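You operate a simulated robot arm through the tools that you are given. There is no shell and no other tool. Be economical: measure what you need, move in short steps, check, and stop when the job is done.

Carry out the task below with a simulated robot arm. There is one attempt and no reset: what you move stays moved.

## Task
Replace the failed blue relay with a spare that pulls in at 200 V.
Fine: relays move only with the output off. Try the spares until the green relay lamp lights; leave that one seated, the others on the bench, dial at 200, output off.

The check looks at the end state, three seconds after you hand in, the way a careful person would. Anything else that was tipped, shoved, dropped, spilled or broken makes it a failure.

## Robot
A 7-joint arm with a two-finger parallel gripper, fixed in place. Base frame: the origin is at the foot of the arm, x ahead of it, y to its left, z up. Lengths are in m, angles in degrees, forces in N, time in s.
With the tool pointing down near the work surface it reaches from about 0.3 to 0.7 m from the base axis. Its first joint turns from -66.0 to 66.0 degrees. Payload 1.57 kg.
The tool frame sits at the grasp point between the pads (the TCP): z along the fingers, y along the line on which they close. The tips reach 0.03 m beyond it. Largest opening 0.11 m; finger width 0.024, thickness 0.012; the body of the gripper, 0.048 by 0.112 m, starts 0.078 m behind the TCP.
Orientation is told as [roll, pitch, yaw] about the base's x, y, z axes, in that order, counted from this pose: with the fingers straight down and closing along the base's y, the tool's x points along the base's -x, its y along +y and its z along -z.

## Interface
- The arm moves only by the tool move_arm. Its argument "rows" is a list of rows, each a list of 3 entries, a list of its own where there are three numbers: the shift along the base's x, y, z in units of 50 mm (1.0 is 50 mm), then the turn, a rotation vector about the base's x, y, z in units of 5 degrees (1.0 is 5 degrees), then the finger opening in m, from 0 to 0.11. In form: [[[dx, dy, dz], [ax, ay, az], gripper], ...]. A call has 1 to 12 rows; each row shifts and turns the commanded pose from where the row before left it. A call with a number of a shift or a turn outside -1 to 1 is refused whole. A row lasts 0.2 s, in which the tool goes at most 0.05 m and 8.6 degrees; a call with a longer step from one row to the next is refused whole, and so is a gripper value outside its range. A pose out of reach is approached as far as the arm can. The call stops where the force on the tool passes 40 N (or 10 N more than at its start, if that is more) or the arm is blocked; 0.2 s more then pass. Each finger travels about 0.108 m/s and halts on what it meets, pressing with about 43 N; the grip force reading is that of the motor and also rises with nothing between the fingers. The clock runs only during rows and for 0.2 s after the last one: add rows that do not move to give the fingers time. The reply holds the time, the measured pose of the TCP, the force on the tool along the base axes, the opening and the grip force, in the units named above and with some noise.
- Cameras (640 x 400 px; columns grow to the right, rows downward): "scene" is fixed at [0.1571, -0.3815, 1.413]; the picture's right is [0.85, -0.52, 0.00], its down [-0.26, -0.42, -0.87] and it looks along [0.46, 0.74, -0.49] (base axes); focal length 258 px, centre (320, 200). "wrist" rides on the gripper at [-0.036, 0, -0.08] in the tool frame; the picture's right is [0.00, -1.00, 0.00], its down [0.97, 0.00, -0.24] and it looks along [0.24, 0.00, 0.97] (tool axes); focal length 218 px, centre (320, 200).
- grab_frame(camera): a new picture of that camera. No time passes.
- measure_at(camera, pixels): for up to 12 pixels [column, row] of the newest picture of that camera ("zoom" is the newest enlarged one), the place [x, y, z] in the base frame of the surface seen there, good to about 0.003 m. No time passes.
- close_up(camera, box): a new picture of the part [left, top, right, bottom] of that camera's present view, enlarged. No time passes.
- close_job(): hands the job in; it is judged then, once.

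Go step by step. Measure first, check grasps and placings, and put right what went wrong. The budget is 80 turns and 46 pictures, counting those below and the enlarged ones. Unless the task says otherwise, let go and move clear before handing in, and close with one line.

The tools are called after "Call:" as a command line: name --argument value ..., lists and objects as JSON in quotes. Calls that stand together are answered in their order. move_arm: Moves the arm, as the interface text tells. Its arguments: {"type":"object","properties":{"rows":{"type":"array","items":{"type":"array"}}},"required":["rows"]} The other tools are called the same way: grab_frame (camera) takes a picture; measure_at (camera, pixels) gives the place of the surface under pixels of a picture; close_up (camera, box) takes an enlarged picture of a part of a camera's view; close_job () hands the job in.

At the start:

```text
clock: 0.0
position: [0.3588, 0.0331, 1.3148]
tcp_rot: [0.0, 0.1, 0.1]
contact_force: [0.1, 1.1, 0.0]
grip_width: 0.1102
gripper_force: 0.0
```

scene: 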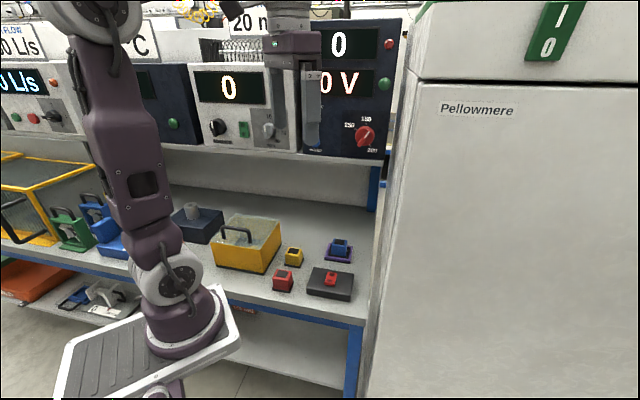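
wrist: 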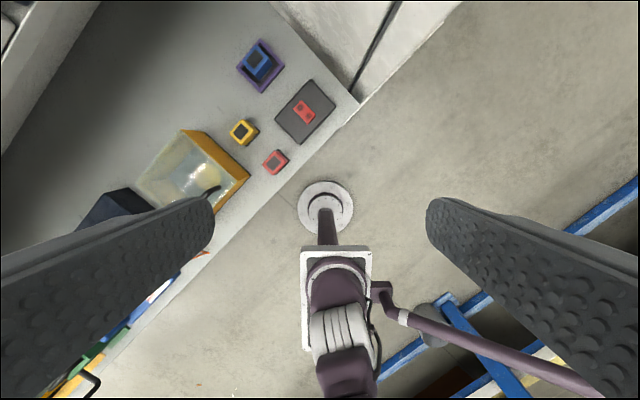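

The scene shows a blue relay in a purple socket near (340,248), yellow and red blocks, a dark box with a red part (332,280), and a supply with a dial (365,136). I'll enlarge these regions first.

Call:
close_up --camera "scene" --box '[200, 200, 400, 325]'

Call:
close_up --camera "scene" --box '[260, 10, 420, 180]'

Call:
close_up --camera "wrist" --box '[200, 20, 360, 200]'

```text
3.20 times, centred on (300, 262) of scene
```

zoom: 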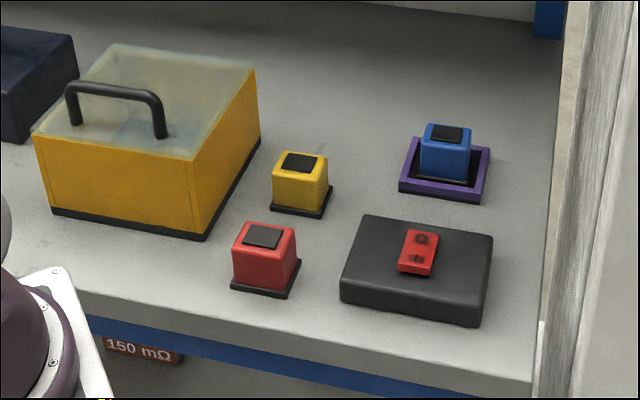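

```text
2.35 times, centred on (340, 95) of scene
```

zoom: 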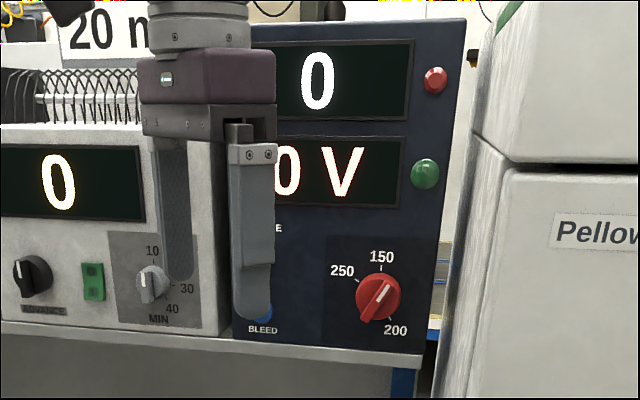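

```text
2.22 times, centred on (280, 110) of wrist
```

zoom: 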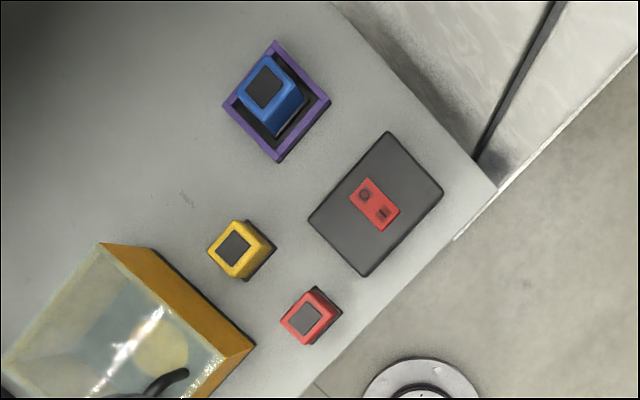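

The box at (331,280) has an O/I rocker, the supply has a 150/200/250 dial and something labelled BLEED hidden by the fingers. I'll measure the key points.

Call:
grab_frame --camera "scene"

Call:
measure_at --camera "scene" --pixels '[[339, 241], [339, 253], [283, 274], [293, 249], [331, 275], [329, 283], [365, 136], [384, 84], [389, 44], [325, 148], [345, 190], [320, 255]]'

Call:
measure_at --camera "wrist" --pixels '[[258, 60], [264, 38], [236, 68], [285, 66], [262, 93], [240, 131], [275, 161], [304, 110], [297, 101], [312, 118], [276, 110], [334, 108]]'

```text
40 pictures are left
```

scene: 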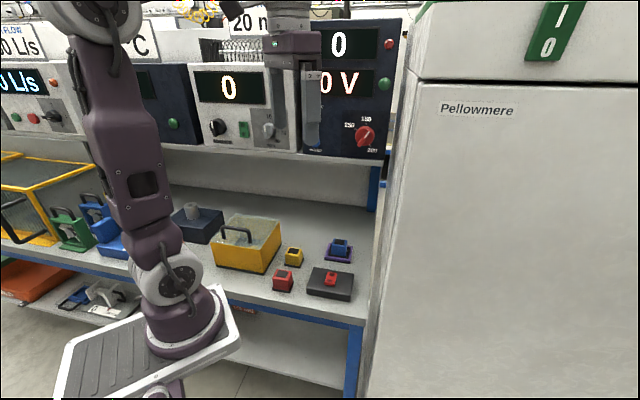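

```text
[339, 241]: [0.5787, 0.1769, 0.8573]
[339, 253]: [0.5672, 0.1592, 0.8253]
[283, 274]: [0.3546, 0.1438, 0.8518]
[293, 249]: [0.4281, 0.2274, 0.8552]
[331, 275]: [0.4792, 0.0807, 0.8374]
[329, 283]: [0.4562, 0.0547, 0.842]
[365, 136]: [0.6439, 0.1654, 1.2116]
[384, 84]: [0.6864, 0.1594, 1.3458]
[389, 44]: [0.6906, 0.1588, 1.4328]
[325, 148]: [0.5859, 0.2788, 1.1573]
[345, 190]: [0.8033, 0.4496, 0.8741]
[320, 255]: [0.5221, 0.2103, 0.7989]
```

```text
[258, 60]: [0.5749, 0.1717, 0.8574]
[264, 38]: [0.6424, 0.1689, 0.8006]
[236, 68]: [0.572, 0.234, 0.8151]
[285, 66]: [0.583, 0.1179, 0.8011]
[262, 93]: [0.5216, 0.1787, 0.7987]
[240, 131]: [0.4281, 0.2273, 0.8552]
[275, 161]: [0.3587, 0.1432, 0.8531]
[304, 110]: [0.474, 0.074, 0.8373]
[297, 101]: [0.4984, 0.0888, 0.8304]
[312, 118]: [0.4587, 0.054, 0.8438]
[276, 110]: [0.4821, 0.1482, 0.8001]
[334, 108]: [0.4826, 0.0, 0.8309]
```

The bench runs diagonally (about 45°). I'll look at the dial and the rocker more closely, and at the supply's upper part.

Call:
close_up --camera "scene" --box '[335, 105, 391, 160]'

Call:
close_up --camera "wrist" --box '[270, 75, 340, 145]'

```text
7.27 times, centred on (363, 132) of scene
```

zoom: 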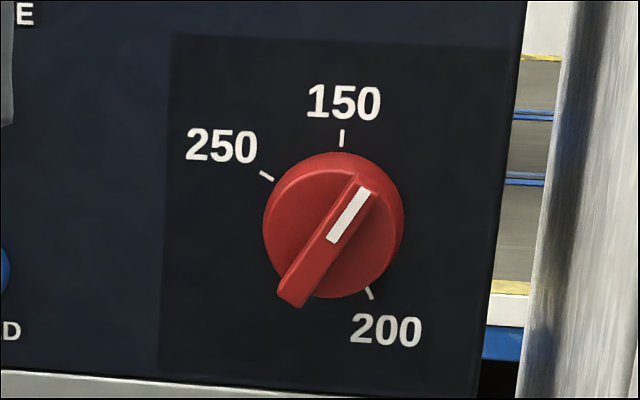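

```text
5.71 times, centred on (305, 110) of wrist
```

zoom: 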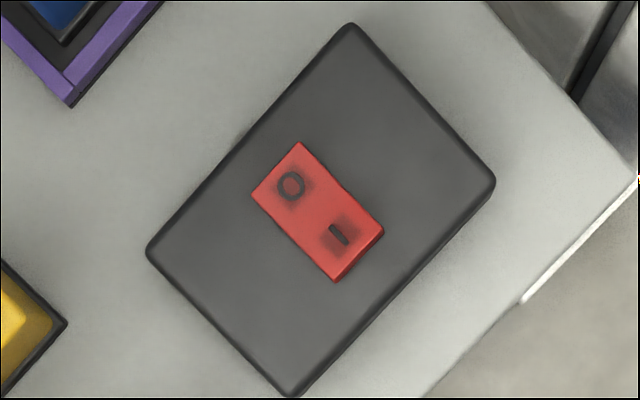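

The rocker has O pressed (lower at z 0.830, I end at 0.844), so output is off; the dial pointer sits between 150 and 200. I'll measure the panel plane, dial marks and the shelf edge.

Call:
measure_at --camera "scene" --pixels '[[280, 152], [380, 159], [382, 120], [350, 115], [345, 147], [396, 26], [225, 146], [370, 185], [361, 326], [250, 303], [365, 128], [359, 144]]'

Call:
measure_at --camera "zoom" --pixels '[[290, 186], [338, 235], [348, 30], [490, 185], [290, 390], [152, 252], [72, 100], [260, 192], [300, 145], [378, 232], [337, 278], [365, 245]]'

```text
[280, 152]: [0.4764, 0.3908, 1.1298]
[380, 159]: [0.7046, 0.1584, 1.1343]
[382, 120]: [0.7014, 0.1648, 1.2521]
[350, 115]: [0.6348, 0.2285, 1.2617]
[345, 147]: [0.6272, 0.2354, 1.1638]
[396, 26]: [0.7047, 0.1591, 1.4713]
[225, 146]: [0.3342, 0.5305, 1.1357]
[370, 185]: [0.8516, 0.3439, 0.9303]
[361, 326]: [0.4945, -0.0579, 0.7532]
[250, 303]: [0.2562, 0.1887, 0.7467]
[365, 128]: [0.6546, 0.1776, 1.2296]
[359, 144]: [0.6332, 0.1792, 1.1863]
```

```text
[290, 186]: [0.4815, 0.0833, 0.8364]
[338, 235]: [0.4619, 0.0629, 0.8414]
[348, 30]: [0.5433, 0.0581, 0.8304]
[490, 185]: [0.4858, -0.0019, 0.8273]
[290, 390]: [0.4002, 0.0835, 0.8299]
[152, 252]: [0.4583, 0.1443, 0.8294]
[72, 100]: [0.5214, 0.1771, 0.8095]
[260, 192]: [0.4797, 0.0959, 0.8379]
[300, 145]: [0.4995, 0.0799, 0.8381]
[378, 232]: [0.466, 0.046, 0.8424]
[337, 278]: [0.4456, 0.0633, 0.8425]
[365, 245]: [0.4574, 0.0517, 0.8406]
```

The panel is vertical at x+y ≈ 0.864 (45° facing the arm), with the dial about (0.65,0.17,1.21). I'll go to the dial first while high: move in front of it with yaw 45°, then pitch the tool to horizontal.

Call:
move_arm --rows '[[[0.33, 0.05, -0.1], [0, 0, 1], 0.11], [[0.33, 0.05, -0.1], [0, 0, 1], 0.11], [[0.33, 0.05, -0.1], [0, 0, 1], 0.11], [[0.33, 0.05, -0.1], [0, 0, 1], 0.11], [[0.33, 0.05, -0.1], [0, 0, 1], 0.11], [[0.33, 0.05, -0.1], [0, 0, 1], 0.11], [[0.33, 0.05, -0.1], [0, 0, 1], 0.11], [[0.33, 0.05, -0.1], [0, 0, 1], 0.11], [[0.33, 0.05, -0.1], [0, 0, 1], 0.11]]'

Call:
move_arm --rows '[[[0, 0, -0.08], [1, -1, 0], 0.11], [[0, 0, -0.08], [1, -1, 0], 0.11], [[0, 0, -0.08], [1, -1, 0], 0.11], [[0, 0, -0.08], [1, -1, 0], 0.11], [[0, 0, -0.08], [1, -1, 0], 0.11], [[0, 0, -0.08], [1, -1, 0], 0.11], [[0, 0, -0.08], [1, -1, 0], 0.11], [[0, 0, -0.08], [1, -1, 0], 0.11], [[0, 0, -0.08], [1, -1, 0], 0.11], [[0, 0, -0.08], [1, -1, 0], 0.11], [[0, 0, -0.08], [1, -1, 0], 0.11], [[0, 0, -0.08], [1, -1, 0], 0.11]]'

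Call:
grab_frame --camera "wrist"

Call:
grab_frame --camera "scene"

```text
clock: 2.0
position: [0.5061, 0.0559, 1.2706]
tcp_rot: [0.0, 0.0, 45.1]
contact_force: [-0.4, 0.2, 0.7]
grip_width: 0.1101
gripper_force: 0.0
```

```text
clock: 4.6
position: [0.5082, 0.0558, 1.2229]
tcp_rot: [-0.6, -84.9, 45.6]
contact_force: [-0.1, 0.1, 0.3]
grip_width: 0.1101
gripper_force: 0.1
```

```text
37 pictures are left
```

wrist: 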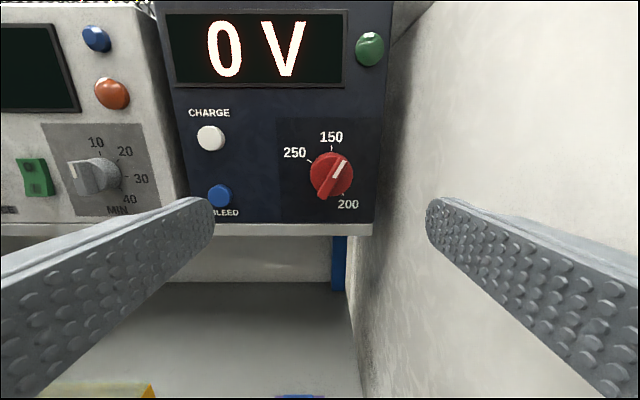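

```text
36 pictures are left
```

scene: 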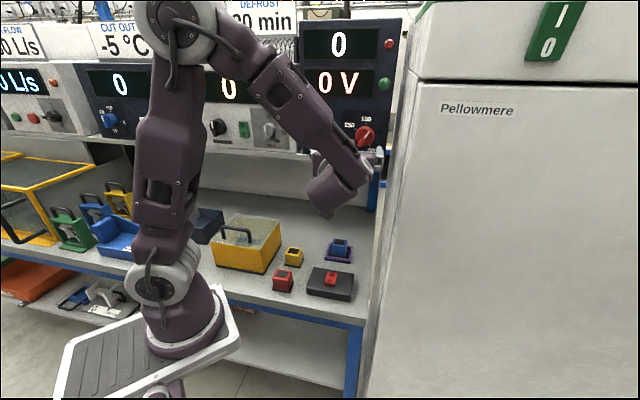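

The panel also shows CHARGE (210,138) and BLEED (219,195) buttons; the lamp sits at (369,49). I'll measure the dial and the cabinet wall to the right for clearance.

Call:
close_up --camera "wrist" --box '[270, 110, 390, 230]'

Call:
measure_at --camera "wrist" --pixels '[[331, 176], [341, 163], [322, 194], [317, 165], [346, 188], [331, 150], [343, 194], [308, 161], [420, 150], [400, 250], [210, 138], [380, 150]]'

```text
3.33 times, centred on (330, 170) of wrist
```

zoom: 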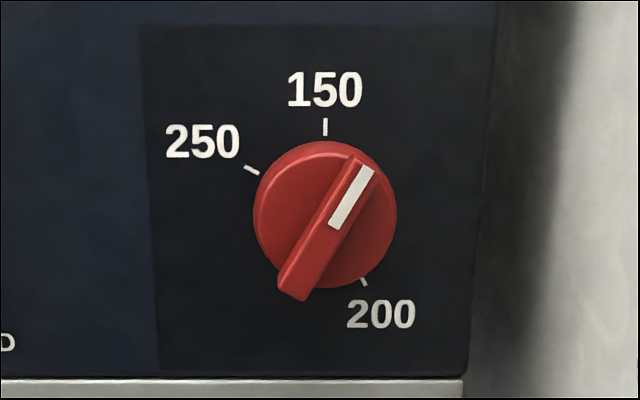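

```text
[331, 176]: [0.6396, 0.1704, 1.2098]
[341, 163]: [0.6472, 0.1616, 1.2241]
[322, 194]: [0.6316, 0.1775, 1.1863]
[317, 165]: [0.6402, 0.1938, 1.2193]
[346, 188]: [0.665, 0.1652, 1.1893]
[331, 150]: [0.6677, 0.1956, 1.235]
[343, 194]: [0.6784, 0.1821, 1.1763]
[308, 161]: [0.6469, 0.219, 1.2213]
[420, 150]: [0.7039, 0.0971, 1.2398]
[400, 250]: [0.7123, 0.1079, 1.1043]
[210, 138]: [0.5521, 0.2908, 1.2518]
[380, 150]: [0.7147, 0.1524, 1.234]
```

The knob centre is about v=(x−y)/√2=0.333, z=1.205, its bar protruding from u=(x+y)/√2=0.589 to 0.572, pointer at ~30° clockwise and the 200 mark at ~150°. I'll level the tool, roll 30° clockwise and go to u=0.50 in front of it.

Call:
move_arm --rows '[[[0.25, 0.2, -0.06], [0.72, -0.72, 0], 0.06], [[0.25, 0.2, -0.06], [0.86, 0.86, 0], 0.05], [[0.25, 0.2, -0.06], [0.86, 0.86, 0], 0.05], [[0.25, 0.2, -0.06], [0.86, 0.86, 0], 0.05], [[0.25, 0.2, -0.06], [0.86, 0.86, 0], 0.05], [[0.25, 0.2, -0.06], [0.86, 0.86, 0], 0.05], [[0, 0, 0], [0, 0, 0], 0.05]]'

Call:
grab_frame --camera "wrist"

```text
clock: 6.2
position: [0.5837, 0.115, 1.204]
tcp_rot: [90.0, -59.5, -44.9]
contact_force: [-0.5, -0.5, -1.0]
grip_width: 0.0504
gripper_force: 0.1
```

```text
34 pictures are left
```

wrist: 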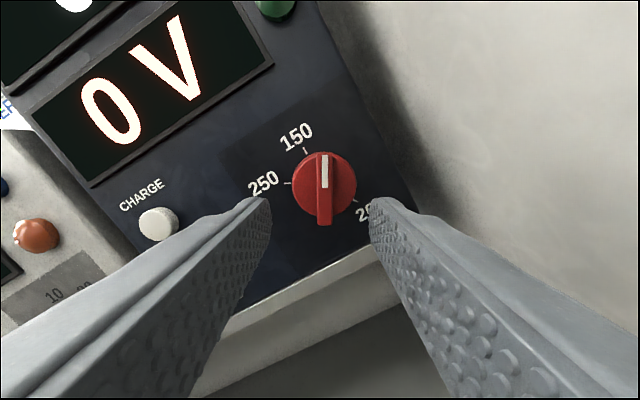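

The bar is upright in the wrist view, about 5 px right of centre (325,187), so I'll shift slightly right and advance to u≈0.555.

Call:
move_arm --rows '[[[0.225, 0.21, -0.01], [0, 0, 0], 0.05], [[0.225, 0.21, -0.01], [0, 0, 0], 0.05], [[0.225, 0.21, 0], [0, 0, 0], 0.05], [[0.225, 0.21, 0], [0, 0, 0], 0.05], [[0, 0, 0], [0, 0, 0], 0.05]]'

Call:
grab_frame --camera "wrist"

```text
clock: 7.4
position: [0.63, 0.158, 1.2047]
tcp_rot: [90.0, -59.5, -44.9]
contact_force: [0.5, 0.4, 0.9]
grip_width: 0.0502
gripper_force: 0.0
```

```text
33 pictures are left
```

wrist: 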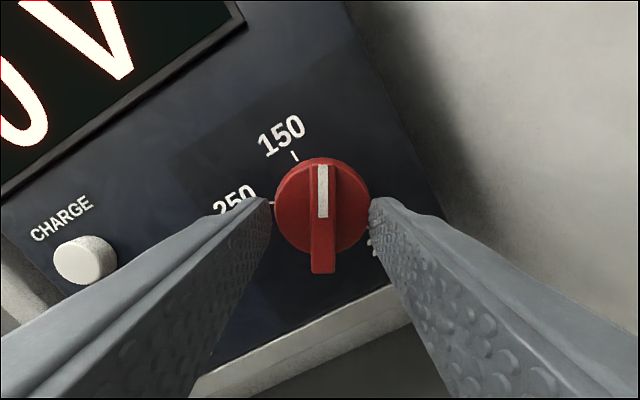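

The bar (322,215) is centred between the tips; I'll close on it.

Call:
move_arm --rows '[[[0, 0, 0], [0, 0, 0], 0.03], [[0, 0, 0], [0, 0, 0], 0.005], [[0, 0, 0], [0, 0, 0], 0.005], [[0, 0, 0], [0, 0, 0], 0.005]]'

```text
clock: 8.4
position: [0.629, 0.1581, 1.2021]
tcp_rot: [89.7, -59.6, -44.9]
contact_force: [9.2, -3.8, -5.8]
grip_width: 0.0119
gripper_force: 28.9
```

It holds the 12 mm bar. I'll turn clockwise in a first step.

Call:
move_arm --rows '[[[0, 0, 0], [0.86, 0.86, 0], 0.005], [[0, 0, 0], [0.86, 0.86, 0], 0.005], [[0, 0, 0], [0.86, 0.86, 0], 0.005], [[0, 0, 0], [0.86, 0.86, 0], 0.005], [[0, 0, 0], [0.86, 0.86, 0], 0.005]]'

Call:
grab_frame --camera "wrist"

```text
clock: 9.6
position: [0.6289, 0.1575, 1.2034]
tcp_rot: [90.1, -29.0, -45.1]
contact_force: [14.1, -6.6, 4.8]
grip_width: 0.0121
gripper_force: 29.7
```

```text
32 pictures are left
```

wrist: 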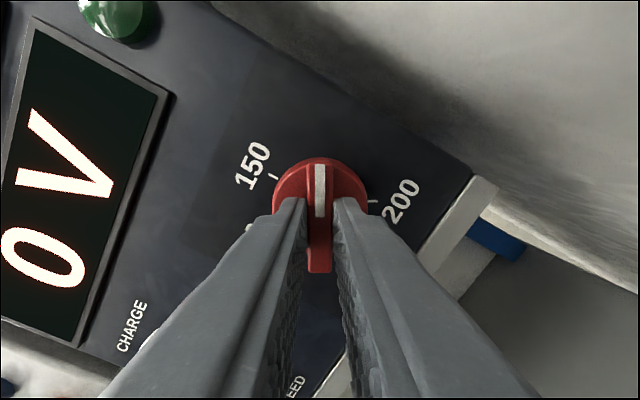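

The knob follows (now ~60°). There's a small side load so I'll shift 1 mm right and continue turning.

Call:
move_arm --rows '[[[0.014, -0.014, 0], [0.86, 0.86, 0], 0.005], [[0, 0, 0], [0.86, 0.86, 0], 0.005], [[0, 0, 0], [0.86, 0.86, 0], 0.005], [[0, 0, 0], [0.86, 0.86, 0], 0.005], [[0, 0, 0], [0.86, 0.86, 0], 0.005], [[0, 0, 0], [0.86, 0.86, 0], 0.005], [[0, 0, 0], [0.86, 0.86, 0], 0.005], [[0, 0, 0], [0.86, 0.86, 0], 0.005], [[0, 0, 0], [0.86, 0.86, 0], 0.005], [[0, 0, 0], [0.86, 0.86, 0], 0.005], [[0, 0, 0], [0.86, 0.86, 0], 0.005], [[0, 0, 0], [0.86, 0.86, 0], 0.005]]'

Call:
grab_frame --camera "wrist"

```text
clock: 11.4
position: [0.6286, 0.1577, 1.2052]
tcp_rot: [90.5, 19.5, -44.7]
contact_force: [1.7, 2.3, 0.5]
grip_width: 0.0118
gripper_force: 28.9
stopped in row 9: the force on the tool passed its limit (the readings are from after the stop); the commanded pose is now the measured one
```

```text
31 pictures are left
```

wrist: 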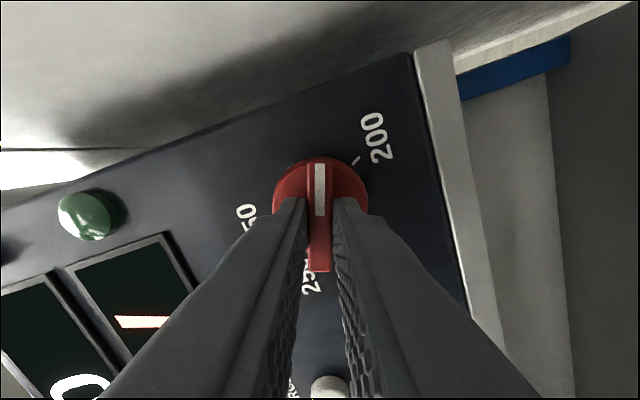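

The pointer is at ~110°, with 200 still ~40° ahead; the force has relaxed. I'll continue in a short step.

Call:
move_arm --rows '[[[0, 0, 0], [0.6, 0.6, 0], 0.005], [[0, 0, 0], [0.6, 0.6, 0], 0.005], [[0, 0, 0], [0.6, 0.6, 0], 0.005]]'

```text
clock: 12.2
position: [0.629, 0.1576, 1.2064]
tcp_rot: [90.6, 32.3, -44.7]
contact_force: [-3.5, -5.8, 2.8]
grip_width: 0.0117
gripper_force: 29.1
```

Turning fine at ~122° with low force. Continue.

Call:
move_arm --rows '[[[0, 0, 0], [0.6, 0.6, 0], 0.005], [[0, 0, 0], [0.6, 0.6, 0], 0.005], [[0, 0, 0], [0.6, 0.6, 0], 0.005], [[0, 0, 0], [0.6, 0.6, 0], 0.005]]'

Call:
grab_frame --camera "wrist"

```text
clock: 13.2
position: [0.6283, 0.1575, 1.2057]
tcp_rot: [91.1, 49.2, -44.5]
contact_force: [19.2, 9.9, 18.3]
grip_width: 0.0117
gripper_force: 29.5
```

```text
30 pictures are left
```

wrist: 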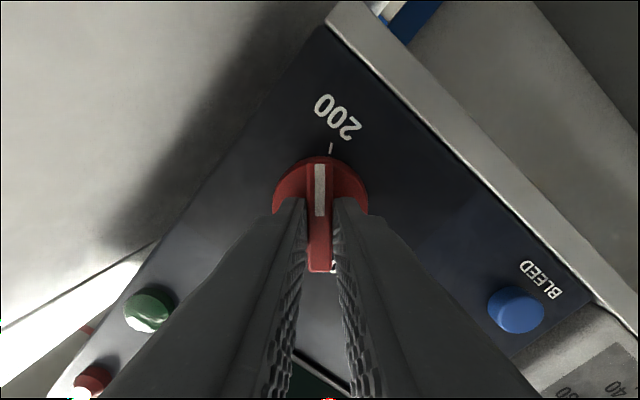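

Pointer at ~139°, mark (331,147) about 10.5° further. I'll turn the rest with a 1 mm lift to relieve the load.

Call:
move_arm --rows '[[[0.01, 0.01, 0.02], [0.5, 0.5, 0], 0.005], [[0, 0, 0], [0.5, 0.5, 0], 0.005], [[0, 0, 0], [0.48, 0.48, 0], 0.005], [[0, 0, 0], [0, 0, 0], 0.005]]'

Call:
close_up --camera "wrist" --box '[220, 80, 420, 280]'

```text
clock: 14.2
position: [0.6294, 0.1555, 1.2069]
tcp_rot: [90.7, 59.7, -44.6]
contact_force: [-10.9, -11.7, 15.7]
grip_width: 0.0117
gripper_force: 29.4
```

```text
2.00 times, centred on (320, 180) of wrist
```

zoom: 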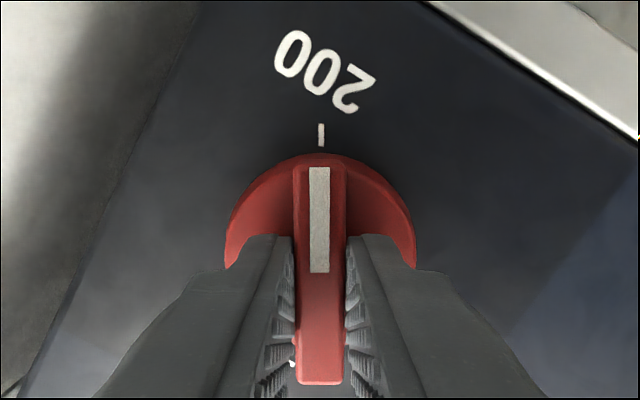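

The pointer lines up with the 200 mark (321,135 in the zoom). I'll release and back straight off.

Call:
move_arm --rows '[[[0, 0, 0], [0, 0, 0], 0.03], [[0, 0, 0], [0, 0, 0], 0.05], [[0, 0, 0], [0, 0, 0], 0.05], [[-0.3, -0.3, 0], [0, 0, 0], 0.05], [[-0.5, -0.5, 0], [0, 0, 0], 0.05], [[-0.7, -0.7, 0], [0, 0, 0], 0.05], [[-0.7, -0.7, 0], [0, 0, 0], 0.05], [[0, 0, 0], [0, 0, 0], 0.05]]'

Call:
grab_frame --camera "wrist"

```text
clock: 16.1
position: [0.5173, 0.045, 1.2087]
tcp_rot: [90.8, 59.8, -44.5]
contact_force: [0.1, -0.3, -0.6]
grip_width: 0.0501
gripper_force: 0.1
```

```text
28 pictures are left
```

wrist: 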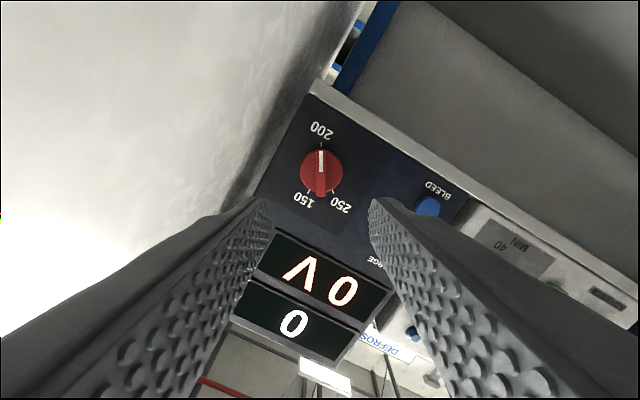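

The dial points exactly at 200. I'll roll back to level, then pitch the tool down.

Call:
move_arm --rows '[[[0, 0, 0], [-1, -1, 0], 0.06], [[0, 0, 0], [-1, -1, 0], 0.06], [[0, 0, 0], [-1, -1, 0], 0.06], [[0, 0, 0], [-1, -1, 0], 0.06], [[0, 0, 0], [-1, -1, 0], 0.06], [[0, 0, 0], [-1, -1, 0], 0.06], [[0, 0, 0], [-1, -1, 0], 0.06], [[0, 0, 0], [-1, -1, 0], 0.06], [[0, 0, 0], [-1, -1, 0], 0.06], [[0, 0, 0], [-1, -1, 0], 0.06], [[0, 0, 0], [-1, -1, 0], 0.06]]'

Call:
move_arm --rows '[[[0, 0, 0], [-1, -1, 0], 0.06], [[0, 0, 0], [-1, -1, 0], 0.06], [[0, 0, 0], [-1, -1, 0], 0.06], [[0, 0, 0], [-1, -1, 0], 0.06], [[0, 0, 0], [-1, -1, 0], 0.06], [[0, 0, 0], [-1, -1, 0], 0.06], [[0, 0, 0], [-1, -1, 0], 0.06], [[0, 0, 0], [-1, -1, 0], 0.06], [[0, 0, 0], [-1, -1, 0], 0.06], [[0, 0, 0], [-1, -1, 0], 0.06], [[0, 0, 0], [-0.22, -0.22, 0], 0.06], [[0, 0, 0], [0, 0, 0], 0.06]]'

Call:
move_arm --rows '[[[0, 0, -0.2], [-1, 1, 0], 0.07], [[0, 0, -0.2], [-1, 1, 0], 0.07], [[0, 0, -0.2], [-1, 1, 0], 0.07], [[0, 0, -0.2], [-1, 1, 0], 0.07], [[0, 0, -0.2], [-1, 1, 0], 0.07], [[0, 0, -0.2], [-1, 1, 0], 0.07], [[0, 0, -0.2], [-1, 1, 0], 0.07], [[0, 0, -0.2], [-1, 1, 0], 0.07], [[0, 0, -0.2], [-1, 1, 0], 0.07], [[0, 0, -0.2], [-1, 1, 0], 0.07], [[0, 0, 0], [-1, 1, 0], 0.07], [[0, 0, 0], [-1, 1, 0], 0.07]]'

```text
clock: 18.4
position: [0.5185, 0.0486, 1.2062]
tcp_rot: [90.4, -18.3, -44.8]
contact_force: [-0.6, 0.2, 0.1]
grip_width: 0.06
gripper_force: 0.0
```

```text
clock: 21.1
position: [0.5206, 0.0484, 1.2059]
tcp_rot: [-63.2, -89.5, 108.6]
contact_force: [0.2, -0.2, 1.0]
grip_width: 0.0603
gripper_force: 0.1
```

```text
clock: 23.6
position: [0.5204, 0.0488, 1.1086]
tcp_rot: [0.2, -4.8, 45.4]
contact_force: [0.3, 0.3, -0.6]
grip_width: 0.0702
gripper_force: 0.2
```

Tool is nearly down. I'll square it and move above the blue relay for a closer look.

Call:
move_arm --rows '[[[0.1, 0.3, -0.4], [-0.68, 0.68, -0.08], 0.08], [[0.2, 0.4, -0.5], [0, 0, 0], 0.08], [[0.2, 0.45, -0.5], [0, 0, 0], 0.08], [[0.2, 0.45, -0.5], [0, 0, 0], 0.08], [[0.2, 0.45, -0.3], [0, 0, 0], 0.08], [[0, 0, 0], [0, 0, 0], 0.08]]'

Call:
grab_frame --camera "wrist"

```text
clock: 25.1
position: [0.5634, 0.15, 0.9987]
tcp_rot: [0.4, -0.2, 45.0]
contact_force: [-0.1, 0.5, -0.9]
grip_width: 0.0798
gripper_force: 0.0
```

```text
27 pictures are left
```

wrist: 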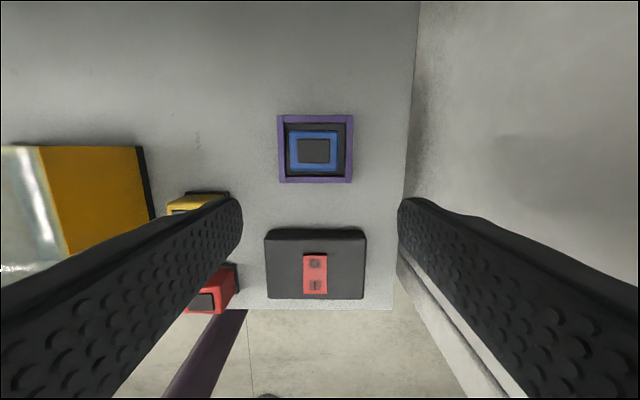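

Call:
close_up --camera "wrist" --box '[265, 105, 365, 195]'

Call:
measure_at --camera "wrist" --pixels '[[316, 151], [293, 151], [338, 151], [316, 133], [316, 167], [280, 150], [350, 150], [316, 118], [316, 181], [294, 135], [337, 168], [240, 130]]'

```text
4.44 times, centred on (315, 150) of wrist
```

zoom: 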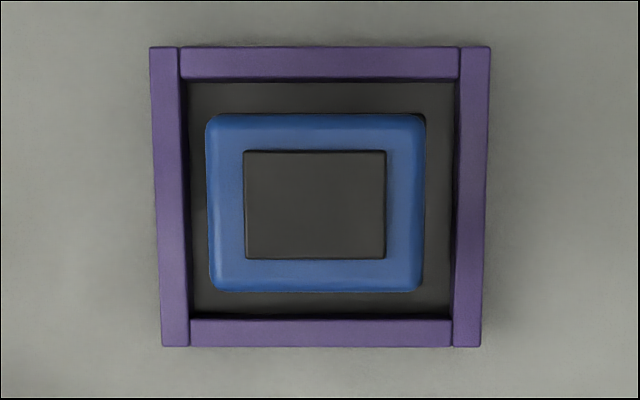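

```text
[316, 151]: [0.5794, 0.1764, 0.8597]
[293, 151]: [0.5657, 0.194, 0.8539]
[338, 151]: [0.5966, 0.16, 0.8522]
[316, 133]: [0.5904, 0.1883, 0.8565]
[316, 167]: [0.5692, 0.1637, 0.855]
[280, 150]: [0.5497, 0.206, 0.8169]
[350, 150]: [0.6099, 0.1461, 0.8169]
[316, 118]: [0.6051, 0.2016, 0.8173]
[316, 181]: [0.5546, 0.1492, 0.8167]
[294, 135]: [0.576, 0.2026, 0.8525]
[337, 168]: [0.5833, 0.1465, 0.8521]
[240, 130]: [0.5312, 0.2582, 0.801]
```

The relay body is 46 mm wide, centred at (0.579,0.176) with top 0.855; the socket rim is at 0.817. I'll centre over it and go down with fingertips staying above the rim.

Call:
move_arm --rows '[[[0.16, 0.26, -0.2], [0, 0, 0], 0.08], [[0.154, 0.262, -0.3], [0, 0, 0], 0.08], [[0, 0, -0.6], [0, 0, 0], 0.08], [[0, 0, -0.6], [0, 0, 0], 0.08], [[0, 0, -0.6], [0, 0, 0], 0.08], [[0, 0, 0], [0, 0, 0], 0.08]]'

Call:
grab_frame --camera "scene"

Call:
grab_frame --camera "wrist"

```text
clock: 26.4
position: [0.5773, 0.1757, 0.8803]
tcp_rot: [0.4, 0.0, 45.0]
contact_force: [0.8, 0.8, 0.1]
grip_width: 0.0801
gripper_force: 0.0
```

```text
25 pictures are left
```

scene: 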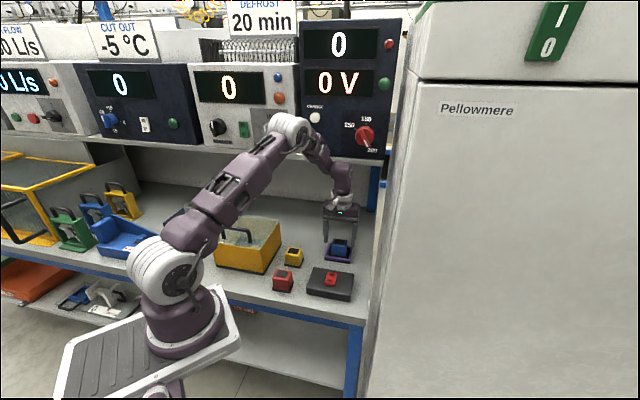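

```text
24 pictures are left
```

wrist: 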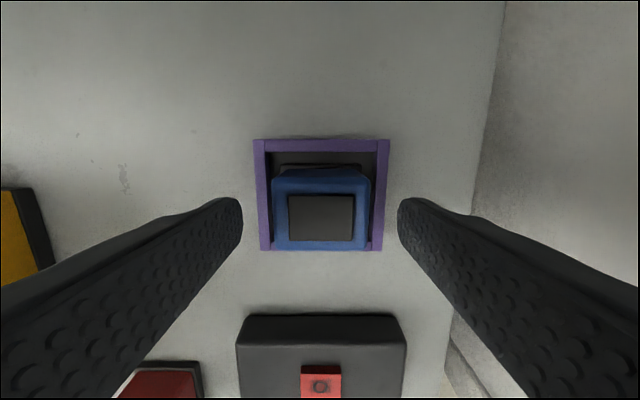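

Alignment looks right and the arm is clear of the shelf. I'll go down 26 mm and close.

Call:
move_arm --rows '[[[0.01, 0.01, -0.26], [0, 0, 0], 0.08], [[0, 0, -0.26], [0, 0, 0], 0.08], [[0, 0, 0], [0, 0, 0], 0.04], [[0, 0, 0], [0, 0, 0], 0.035], [[0, 0, 0], [0, 0, 0], 0.035]]'

```text
clock: 27.6
position: [0.5778, 0.1786, 0.8542]
tcp_rot: [0.5, -0.1, 45.0]
contact_force: [0.2, 0.1, 1.7]
grip_width: 0.0489
gripper_force: 42.6
```

Gripped at 48.9 mm. Lift, carry to the free bench spot near (0.506,0.265).

Call:
move_arm --rows '[[[0, 0, 0.3], [0, 0, 0], 0.035], [[0, 0, 0.6], [0, 0, 0], 0.035], [[0, 0, 0.6], [0, 0, 0], 0.035], [[-0.48, 0.58, 0], [0, 0, 0], 0.035], [[-0.48, 0.58, 0], [0, 0, 0], 0.035], [[-0.48, 0.58, 0], [0, 0, 0], 0.035], [[0, 0, 0], [0, 0, 0], 0.035]]'

Call:
grab_frame --camera "scene"

Call:
grab_frame --camera "wrist"

```text
clock: 29.2
position: [0.5095, 0.2638, 0.9308]
tcp_rot: [0.4, -0.1, 45.0]
contact_force: [-0.7, 0.1, 0.1]
grip_width: 0.0353
gripper_force: 0.1
```

```text
23 pictures are left
```

scene: 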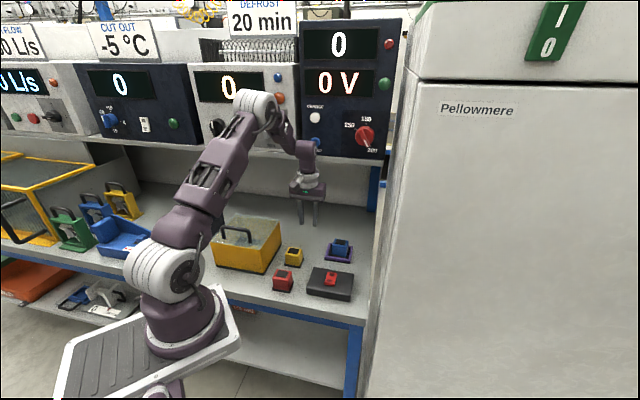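

```text
22 pictures are left
```

wrist: 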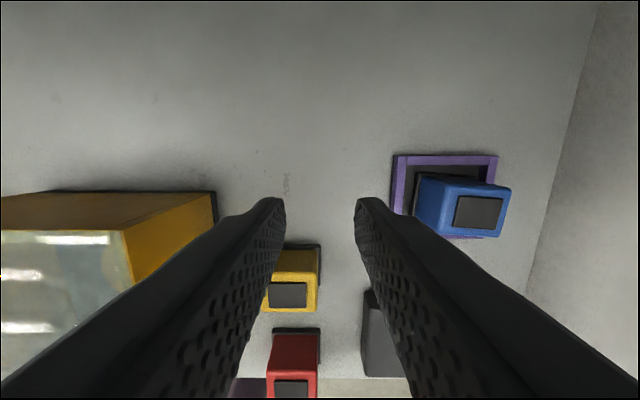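

The fingers slipped off and the blue relay is still in the socket (wrist view 470,205). I'll check it wasn't displaced before regrasping lower.

Call:
move_arm --rows '[[[0.48, -0.58, 0.2], [0, 0, 0], 0.08], [[0.46, -0.58, 0.1], [0, 0, 0], 0.08], [[0.46, -0.58, 0], [0, 0, 0], 0.08], [[0, 0, 0], [0, 0, 0], 0.08]]'

Call:
close_up --camera "wrist" --box '[240, 110, 400, 250]'

Call:
measure_at --camera "zoom" --pixels '[[320, 200], [200, 200], [440, 200], [320, 120], [320, 300]]'

```text
clock: 30.2
position: [0.5819, 0.1754, 0.9437]
tcp_rot: [0.4, -0.2, 45.0]
contact_force: [0.3, -0.5, 0.7]
grip_width: 0.0799
gripper_force: 0.1
```

```text
2.86 times, centred on (320, 180) of wrist
```

zoom: 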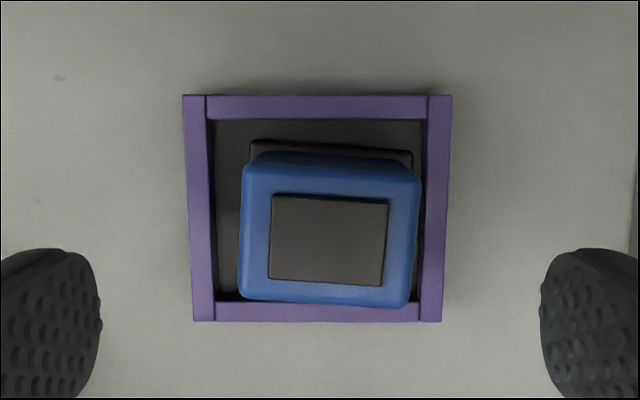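

```text
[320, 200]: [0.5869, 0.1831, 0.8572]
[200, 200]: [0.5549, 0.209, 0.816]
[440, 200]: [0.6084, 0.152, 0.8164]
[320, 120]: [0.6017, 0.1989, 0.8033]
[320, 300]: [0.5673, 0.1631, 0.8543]
```

The relay is loose and has turned about 4° clockwise; it's upright at centre ≈(0.5805,0.1735). I'll regrasp 4 mm lower with matching yaw and lift slowly.

Call:
move_arm --rows '[[[-0.01, -0.02, -0.4], [0, 0, -0.8], 0.08], [[0, 0, -0.5], [0, 0, 0], 0.07], [[0, 0, -0.6], [0, 0, 0], 0.065], [[0, 0, -0.36], [0, 0, 0], 0.065], [[0, 0, 0], [0, 0, 0], 0.065]]'

Call:
grab_frame --camera "wrist"

```text
clock: 31.4
position: [0.5773, 0.1756, 0.8524]
tcp_rot: [0.4, 0.0, 41.0]
contact_force: [-0.4, 0.1, 0.5]
grip_width: 0.0651
gripper_force: 0.0
```

```text
20 pictures are left
```

wrist: 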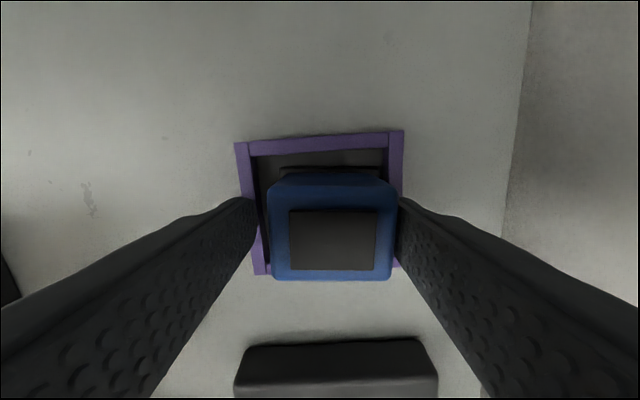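

The relay sits about 4 mm right of the finger midline; I'll shift right, lower 2 mm, and close.

Call:
move_arm --rows '[[[0.06, -0.05, -0.04], [0, 0, 0], 0.065], [[0, 0, 0], [0, 0, 0], 0.045], [[0, 0, 0], [0, 0, 0], 0.02], [[0, 0, 0], [0, 0, 0], 0.02], [[0, 0, 0.1], [0, 0, 0], 0.02], [[0, 0, 0.1], [0, 0, 0], 0.02], [[0, 0, 0.1], [0, 0, 0], 0.02]]'

Call:
grab_frame --camera "wrist"

```text
clock: 33.0
position: [0.5818, 0.1737, 0.8659]
tcp_rot: [0.5, -0.1, 41.0]
contact_force: [-0.2, -0.3, -1.9]
grip_width: 0.0494
gripper_force: 43.0
```

```text
19 pictures are left
```

wrist: 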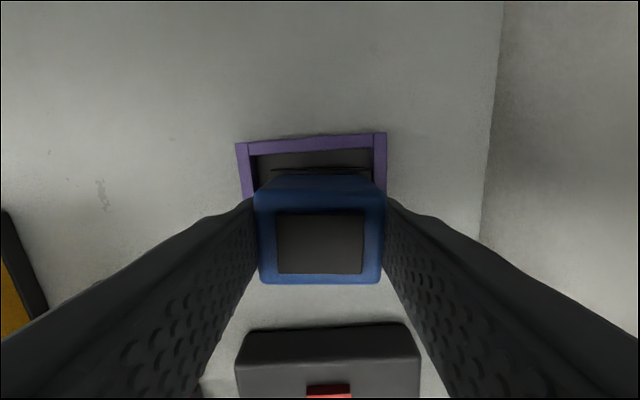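

The relay is lifting with the fingers (load −1.9 N). I'll raise gently and carry it to the free spot at moderate speed.

Call:
move_arm --rows '[[[0, 0, 0.2], [0, 0, 0], 0.02], [[0, 0, 0.25], [0, 0, 0], 0.02], [[0, 0, 0.25], [0, 0, 0.2], 0.02], [[-0.15, 0.18, 0.2], [0, 0, 0.2], 0.02], [[-0.25, 0.3, 0], [0, 0, 0.2], 0.02], [[-0.25, 0.3, 0], [0, 0, 0.2], 0.02], [[-0.25, 0.3, 0], [0, 0, 0], 0.02], [[-0.25, 0.3, 0], [0, 0, 0], 0.02], [[-0.2, 0.25, 0], [0, 0, 0], 0.02], [[-0.15, 0.2, 0], [0, 0, 0], 0.02], [[0, 0, 0], [0, 0, 0], 0.02]]'

Call:
grab_frame --camera "wrist"

```text
clock: 35.5
position: [0.5061, 0.264, 0.9103]
tcp_rot: [0.4, -0.2, 44.9]
contact_force: [-0.4, -0.1, -1.8]
grip_width: 0.0494
gripper_force: 43.3
```

```text
18 pictures are left
```

wrist: 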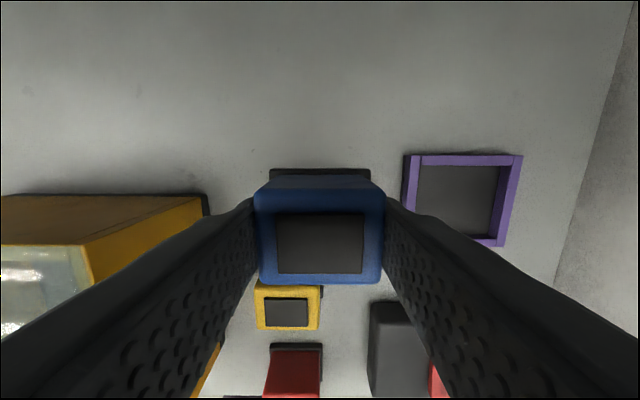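

Blue is held well. Lower it onto the bench, slow at the end.

Call:
move_arm --rows '[[[0, 0, -0.4], [0, 0, 0], 0.02], [[0, 0, -0.4], [0, 0, 0], 0.02], [[0, 0, -0.2], [0, 0, 0], 0.02], [[0, 0, -0.1], [0, 0, 0], 0.02], [[0, 0, -0.06], [0, 0, 0], 0.02], [[0, 0, -0.04], [0, 0, 0], 0.02], [[0, 0, 0], [0, 0, 0], 0.02]]'

```text
clock: 37.0
position: [0.5065, 0.2645, 0.8509]
tcp_rot: [0.3, -0.1, 45.0]
contact_force: [0.3, 0.7, -0.5]
grip_width: 0.0494
gripper_force: 42.8
```

Call:
move_arm --rows '[[[0, 0, -0.03], [0, 0, 0], 0.02], [[0, 0, -0.03], [0, 0, 0], 0.02], [[0, 0, 0], [0, 0, 0], 0.02]]'

```text
clock: 37.9
position: [0.5054, 0.266, 0.8468]
tcp_rot: [0.4, 0.0, 45.0]
contact_force: [1.2, -0.2, -0.3]
grip_width: 0.0492
gripper_force: 42.7
```

Force reads about −0.4 instead of −1.8 N, so contact is near; I'll probe down slightly more.

Call:
move_arm --rows '[[[0, 0, -0.03], [0, 0, 0], 0.02], [[0, 0, -0.03], [0, 0, 0], 0.02], [[0, 0, 0], [0, 0, 0], 0.02]]'

```text
clock: 38.6
position: [0.5065, 0.2655, 0.8456]
tcp_rot: [0.4, -0.2, 45.1]
contact_force: [-1.3, -0.3, 9.9]
grip_width: 0.0491
gripper_force: 43.0
```

It's on the bench. Release, rise, and move to look down at the yellow relay.

Call:
move_arm --rows '[[[0, 0, 0.02], [0, 0, 0], 0.055], [[0, 0, 0], [0, 0, 0], 0.075], [[0, 0, 0], [0, 0, 0], 0.075], [[0, 0, 0.4], [0, 0, 0], 0.075], [[0, 0, 0.8], [0, 0, 0], 0.075], [[0, 0, 0.8], [0, 0, 0], 0.075], [[-0.5, -0.25, 0], [0, 0, 0], 0.08], [[-0.5, -0.25, 0], [0, 0, 0], 0.08], [[-0.5, -0.25, 0], [0, 0, 0], 0.08], [[0, 0, 0], [0, 0, 0], 0.08]]'

Call:
grab_frame --camera "wrist"

Call:
measure_at --camera "wrist" --pixels '[[320, 200], [320, 215], [340, 200], [300, 200]]'

```text
clock: 40.9
position: [0.4325, 0.227, 0.9456]
tcp_rot: [0.4, -0.1, 45.1]
contact_force: [0.5, -0.1, 0.0]
grip_width: 0.0802
gripper_force: 0.1
```

```text
17 pictures are left
```

wrist: 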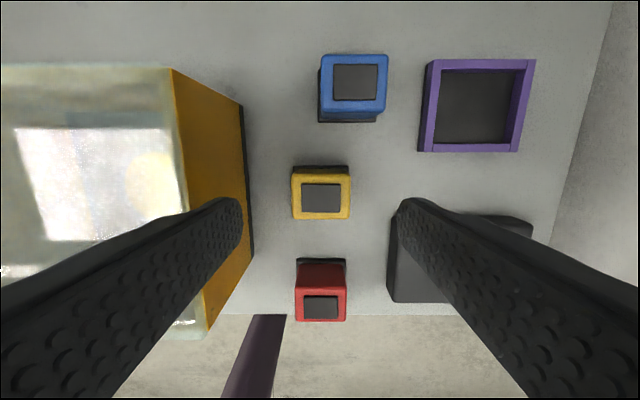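

```text
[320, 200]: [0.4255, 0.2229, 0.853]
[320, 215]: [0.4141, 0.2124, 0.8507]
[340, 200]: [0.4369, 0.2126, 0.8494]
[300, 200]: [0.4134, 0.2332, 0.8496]
```

The yellow relay is at ≈(0.427,0.2235), squared to the tool, with clearance from the yellow box on the left. Descend with a 65 mm opening, grip and lift slowly.

Call:
move_arm --rows '[[[-0.11, -0.07, -0.3], [0, 0, 0], 0.065], [[0, 0, -0.6], [0, 0, 0], 0.065], [[0, 0, -0.6], [0, 0, 0], 0.065], [[0, 0, -0.46], [0, 0, 0], 0.065], [[0, 0, 0], [0, 0, 0], 0.045], [[0, 0, 0], [0, 0, 0], 0.015], [[0, 0, 0], [0, 0, 0], 0.015], [[0, 0, 0], [0, 0, 0], 0.015], [[0, 0, 0.1], [0, 0, 0], 0.015], [[0, 0, 0.1], [0, 0, 0], 0.015], [[0, 0, 0.2], [0, 0, 0], 0.015]]'

Call:
grab_frame --camera "wrist"

```text
clock: 43.2
position: [0.4245, 0.2236, 0.8693]
tcp_rot: [0.3, -0.1, 45.2]
contact_force: [-0.1, -0.2, -0.2]
grip_width: 0.0488
gripper_force: 42.5
```

```text
16 pictures are left
```

wrist: 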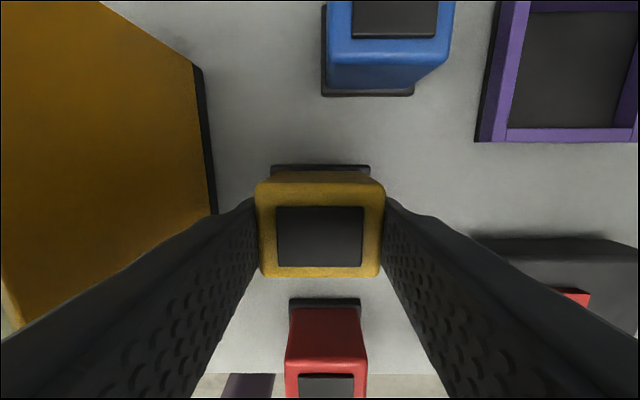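

Yellow is held and lifting. Raise and carry to above the socket centre (0.579,0.176).

Call:
move_arm --rows '[[[0, 0, 0.3], [0, 0, 0], 0.015], [[0, 0, 0.4], [0, 0, 0], 0.015], [[0, 0, 0.4], [0, 0, 0], 0.015], [[0.3, -0.1, 0.1], [0, 0, 0], 0.015], [[0.4, -0.12, 0], [0, 0, 0], 0.015], [[0.4, -0.12, 0], [0, 0, 0], 0.015], [[0.4, -0.12, 0], [0, 0, 0], 0.015], [[0.4, -0.12, 0], [0, 0, 0], 0.015], [[0.4, -0.12, 0], [0, 0, 0], 0.015], [[0.4, -0.12, 0], [0, 0, 0], 0.015], [[0.35, -0.12, 0], [0, 0, 0], 0.015], [[0, 0, 0], [0, 0, 0], 0.015]]'

Call:
grab_frame --camera "wrist"

```text
clock: 45.9
position: [0.579, 0.1774, 0.929]
tcp_rot: [0.5, -0.1, 45.0]
contact_force: [-0.1, -0.4, -0.7]
grip_width: 0.0493
gripper_force: 43.2
```

```text
15 pictures are left
```

wrist: 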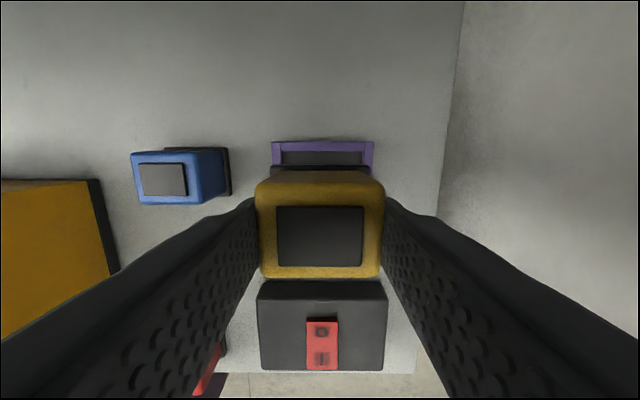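

Aligned over the socket (272–374 cols, centre 323). Lower gently.

Call:
move_arm --rows '[[[0, 0, -0.4], [0, 0, 0], 0.015], [[0, 0, -0.5], [0, 0, 0], 0.015], [[0, 0, -0.3], [0, 0, 0], 0.015], [[0, 0, -0.2], [0, 0, 0], 0.015], [[0, 0, -0.08], [0, 0, 0], 0.015], [[0, 0, -0.04], [0, 0, 0], 0.015], [[0, 0, 0], [0, 0, 0], 0.015]]'

```text
clock: 47.5
position: [0.5785, 0.179, 0.8528]
tcp_rot: [0.4, -0.1, 45.1]
contact_force: [-0.2, -0.1, -0.8]
grip_width: 0.0487
gripper_force: 42.8
```

Call:
move_arm --rows '[[[0, 0, -0.03], [0, 0, 0], 0.015], [[0, 0, -0.03], [0, 0, 0], 0.015], [[0, 0, 0], [0, 0, 0], 0.015]]'

```text
clock: 48.2
position: [0.5803, 0.1777, 0.8529]
tcp_rot: [0.3, -0.3, 45.0]
contact_force: [-0.3, 0.8, 8.0]
grip_width: 0.0487
gripper_force: 43.2
stopped in row 3: the force on the tool passed its limit (the readings are from after the stop); the commanded pose is now the measured one
```

Contact at 0.853, as expected for the recess floor. Release, rise and inspect.

Call:
move_arm --rows '[[[0, 0, 0.02], [0, 0, 0], 0.055], [[0, 0, 0], [0, 0, 0], 0.065], [[0, 0, 0], [0, 0, 0], 0.065], [[0, 0, 0.4], [0, 0, 0], 0.065], [[0, 0, 0.7], [0, 0, 0], 0.065], [[-0.2, -0.2, 0.7], [0, 0, 0], 0.065], [[-0.4, -0.4, 0.2], [0, 0, 0], 0.04], [[0, 0, 0], [0, 0, 0], 0.02]]'

Call:
grab_frame --camera "wrist"

Call:
measure_at --camera "wrist" --pixels '[[320, 120], [320, 140], [320, 225], [320, 250], [316, 235], [325, 240]]'

```text
clock: 50.0
position: [0.5494, 0.1514, 0.9534]
tcp_rot: [0.3, -0.3, 44.9]
contact_force: [0.0, 0.9, -0.1]
grip_width: 0.0201
gripper_force: 0.0
```

```text
14 pictures are left
```

wrist: 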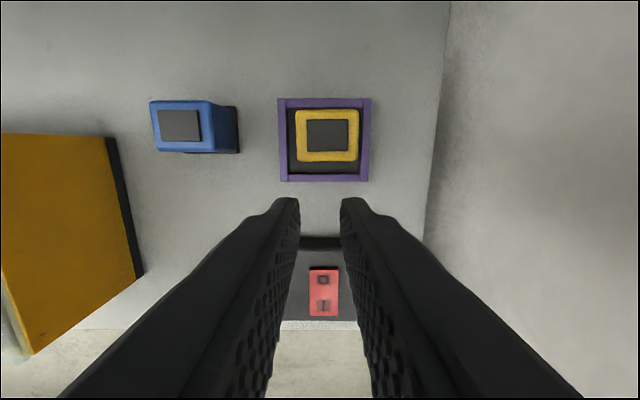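

```text
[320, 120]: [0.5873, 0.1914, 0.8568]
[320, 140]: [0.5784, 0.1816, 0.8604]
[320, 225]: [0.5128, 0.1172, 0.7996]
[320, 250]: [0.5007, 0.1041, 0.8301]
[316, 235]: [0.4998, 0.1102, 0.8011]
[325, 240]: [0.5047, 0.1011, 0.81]
```

Yellow is seated squarely in the socket. Now go over the I end of the rocker at (0.460,0.059) with closed fingers.

Call:
move_arm --rows '[[[-0.45, -0.46, 0], [0, 0, 0], 0.0], [[-0.45, -0.46, 0], [0, 0, 0], 0.0], [[-0.45, -0.46, 0], [0, 0, 0], 0.0], [[-0.43, -0.47, 0], [0, 0, 0], 0.0], [[0, 0, -0.5], [0, 0, 0], 0.0], [[0, 0, -0.5], [0, 0, 0], 0.0], [[0, 0, 0], [0, 0, 0], 0.0]]'

Call:
grab_frame --camera "wrist"

```text
clock: 51.6
position: [0.4611, 0.0552, 0.9006]
tcp_rot: [0.2, -0.1, 45.0]
contact_force: [0.7, 1.1, -0.3]
grip_width: 0.0
gripper_force: 21.4
```

```text
13 pictures are left
```

wrist: 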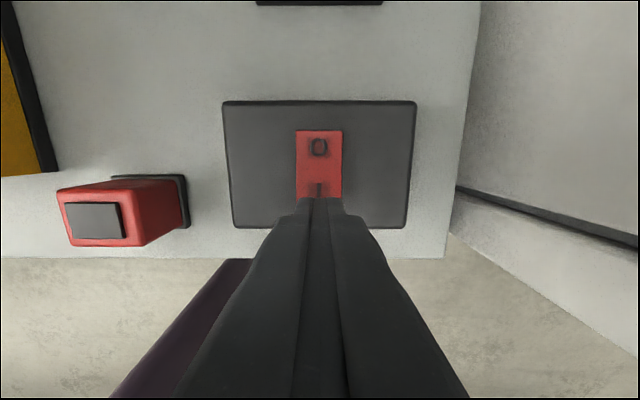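

Laterally aligned; the tip would land a little near the edge, so I'll shift 4 mm toward O and press down gently.

Call:
move_arm --rows '[[[0.05, 0.07, -0.2], [0, 0, 0], 0.0], [[0, 0, -0.2], [0, 0, 0], 0.0], [[0, 0, -0.14], [0, 0, 0], 0.0], [[0, 0, -0.1], [0, 0, 0], 0.0], [[0, 0, -0.08], [0, 0, 0], 0.0], [[0, 0, -0.06], [0, 0, 0], 0.0], [[0, 0, 0], [0, 0, 0], 0.0]]'

Call:
grab_frame --camera "scene"

```text
clock: 52.8
position: [0.4635, 0.0602, 0.8694]
tcp_rot: [0.2, -0.2, 45.0]
contact_force: [-6.5, 0.2, 14.8]
grip_width: 0.0001
gripper_force: 21.3
stopped in row 6: the force on the tool passed its limit (the readings are from after the stop); the commanded pose is now the measured one
```

```text
12 pictures are left
```

scene: 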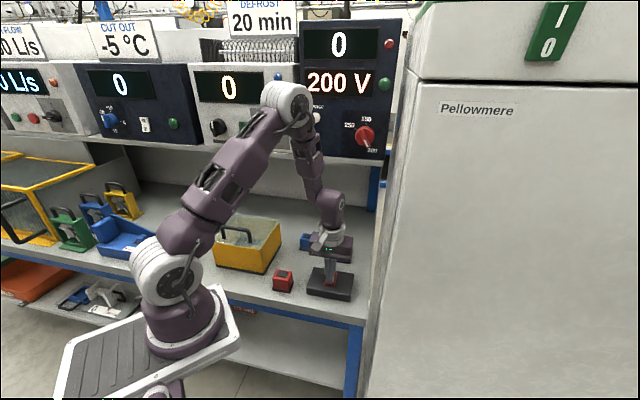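

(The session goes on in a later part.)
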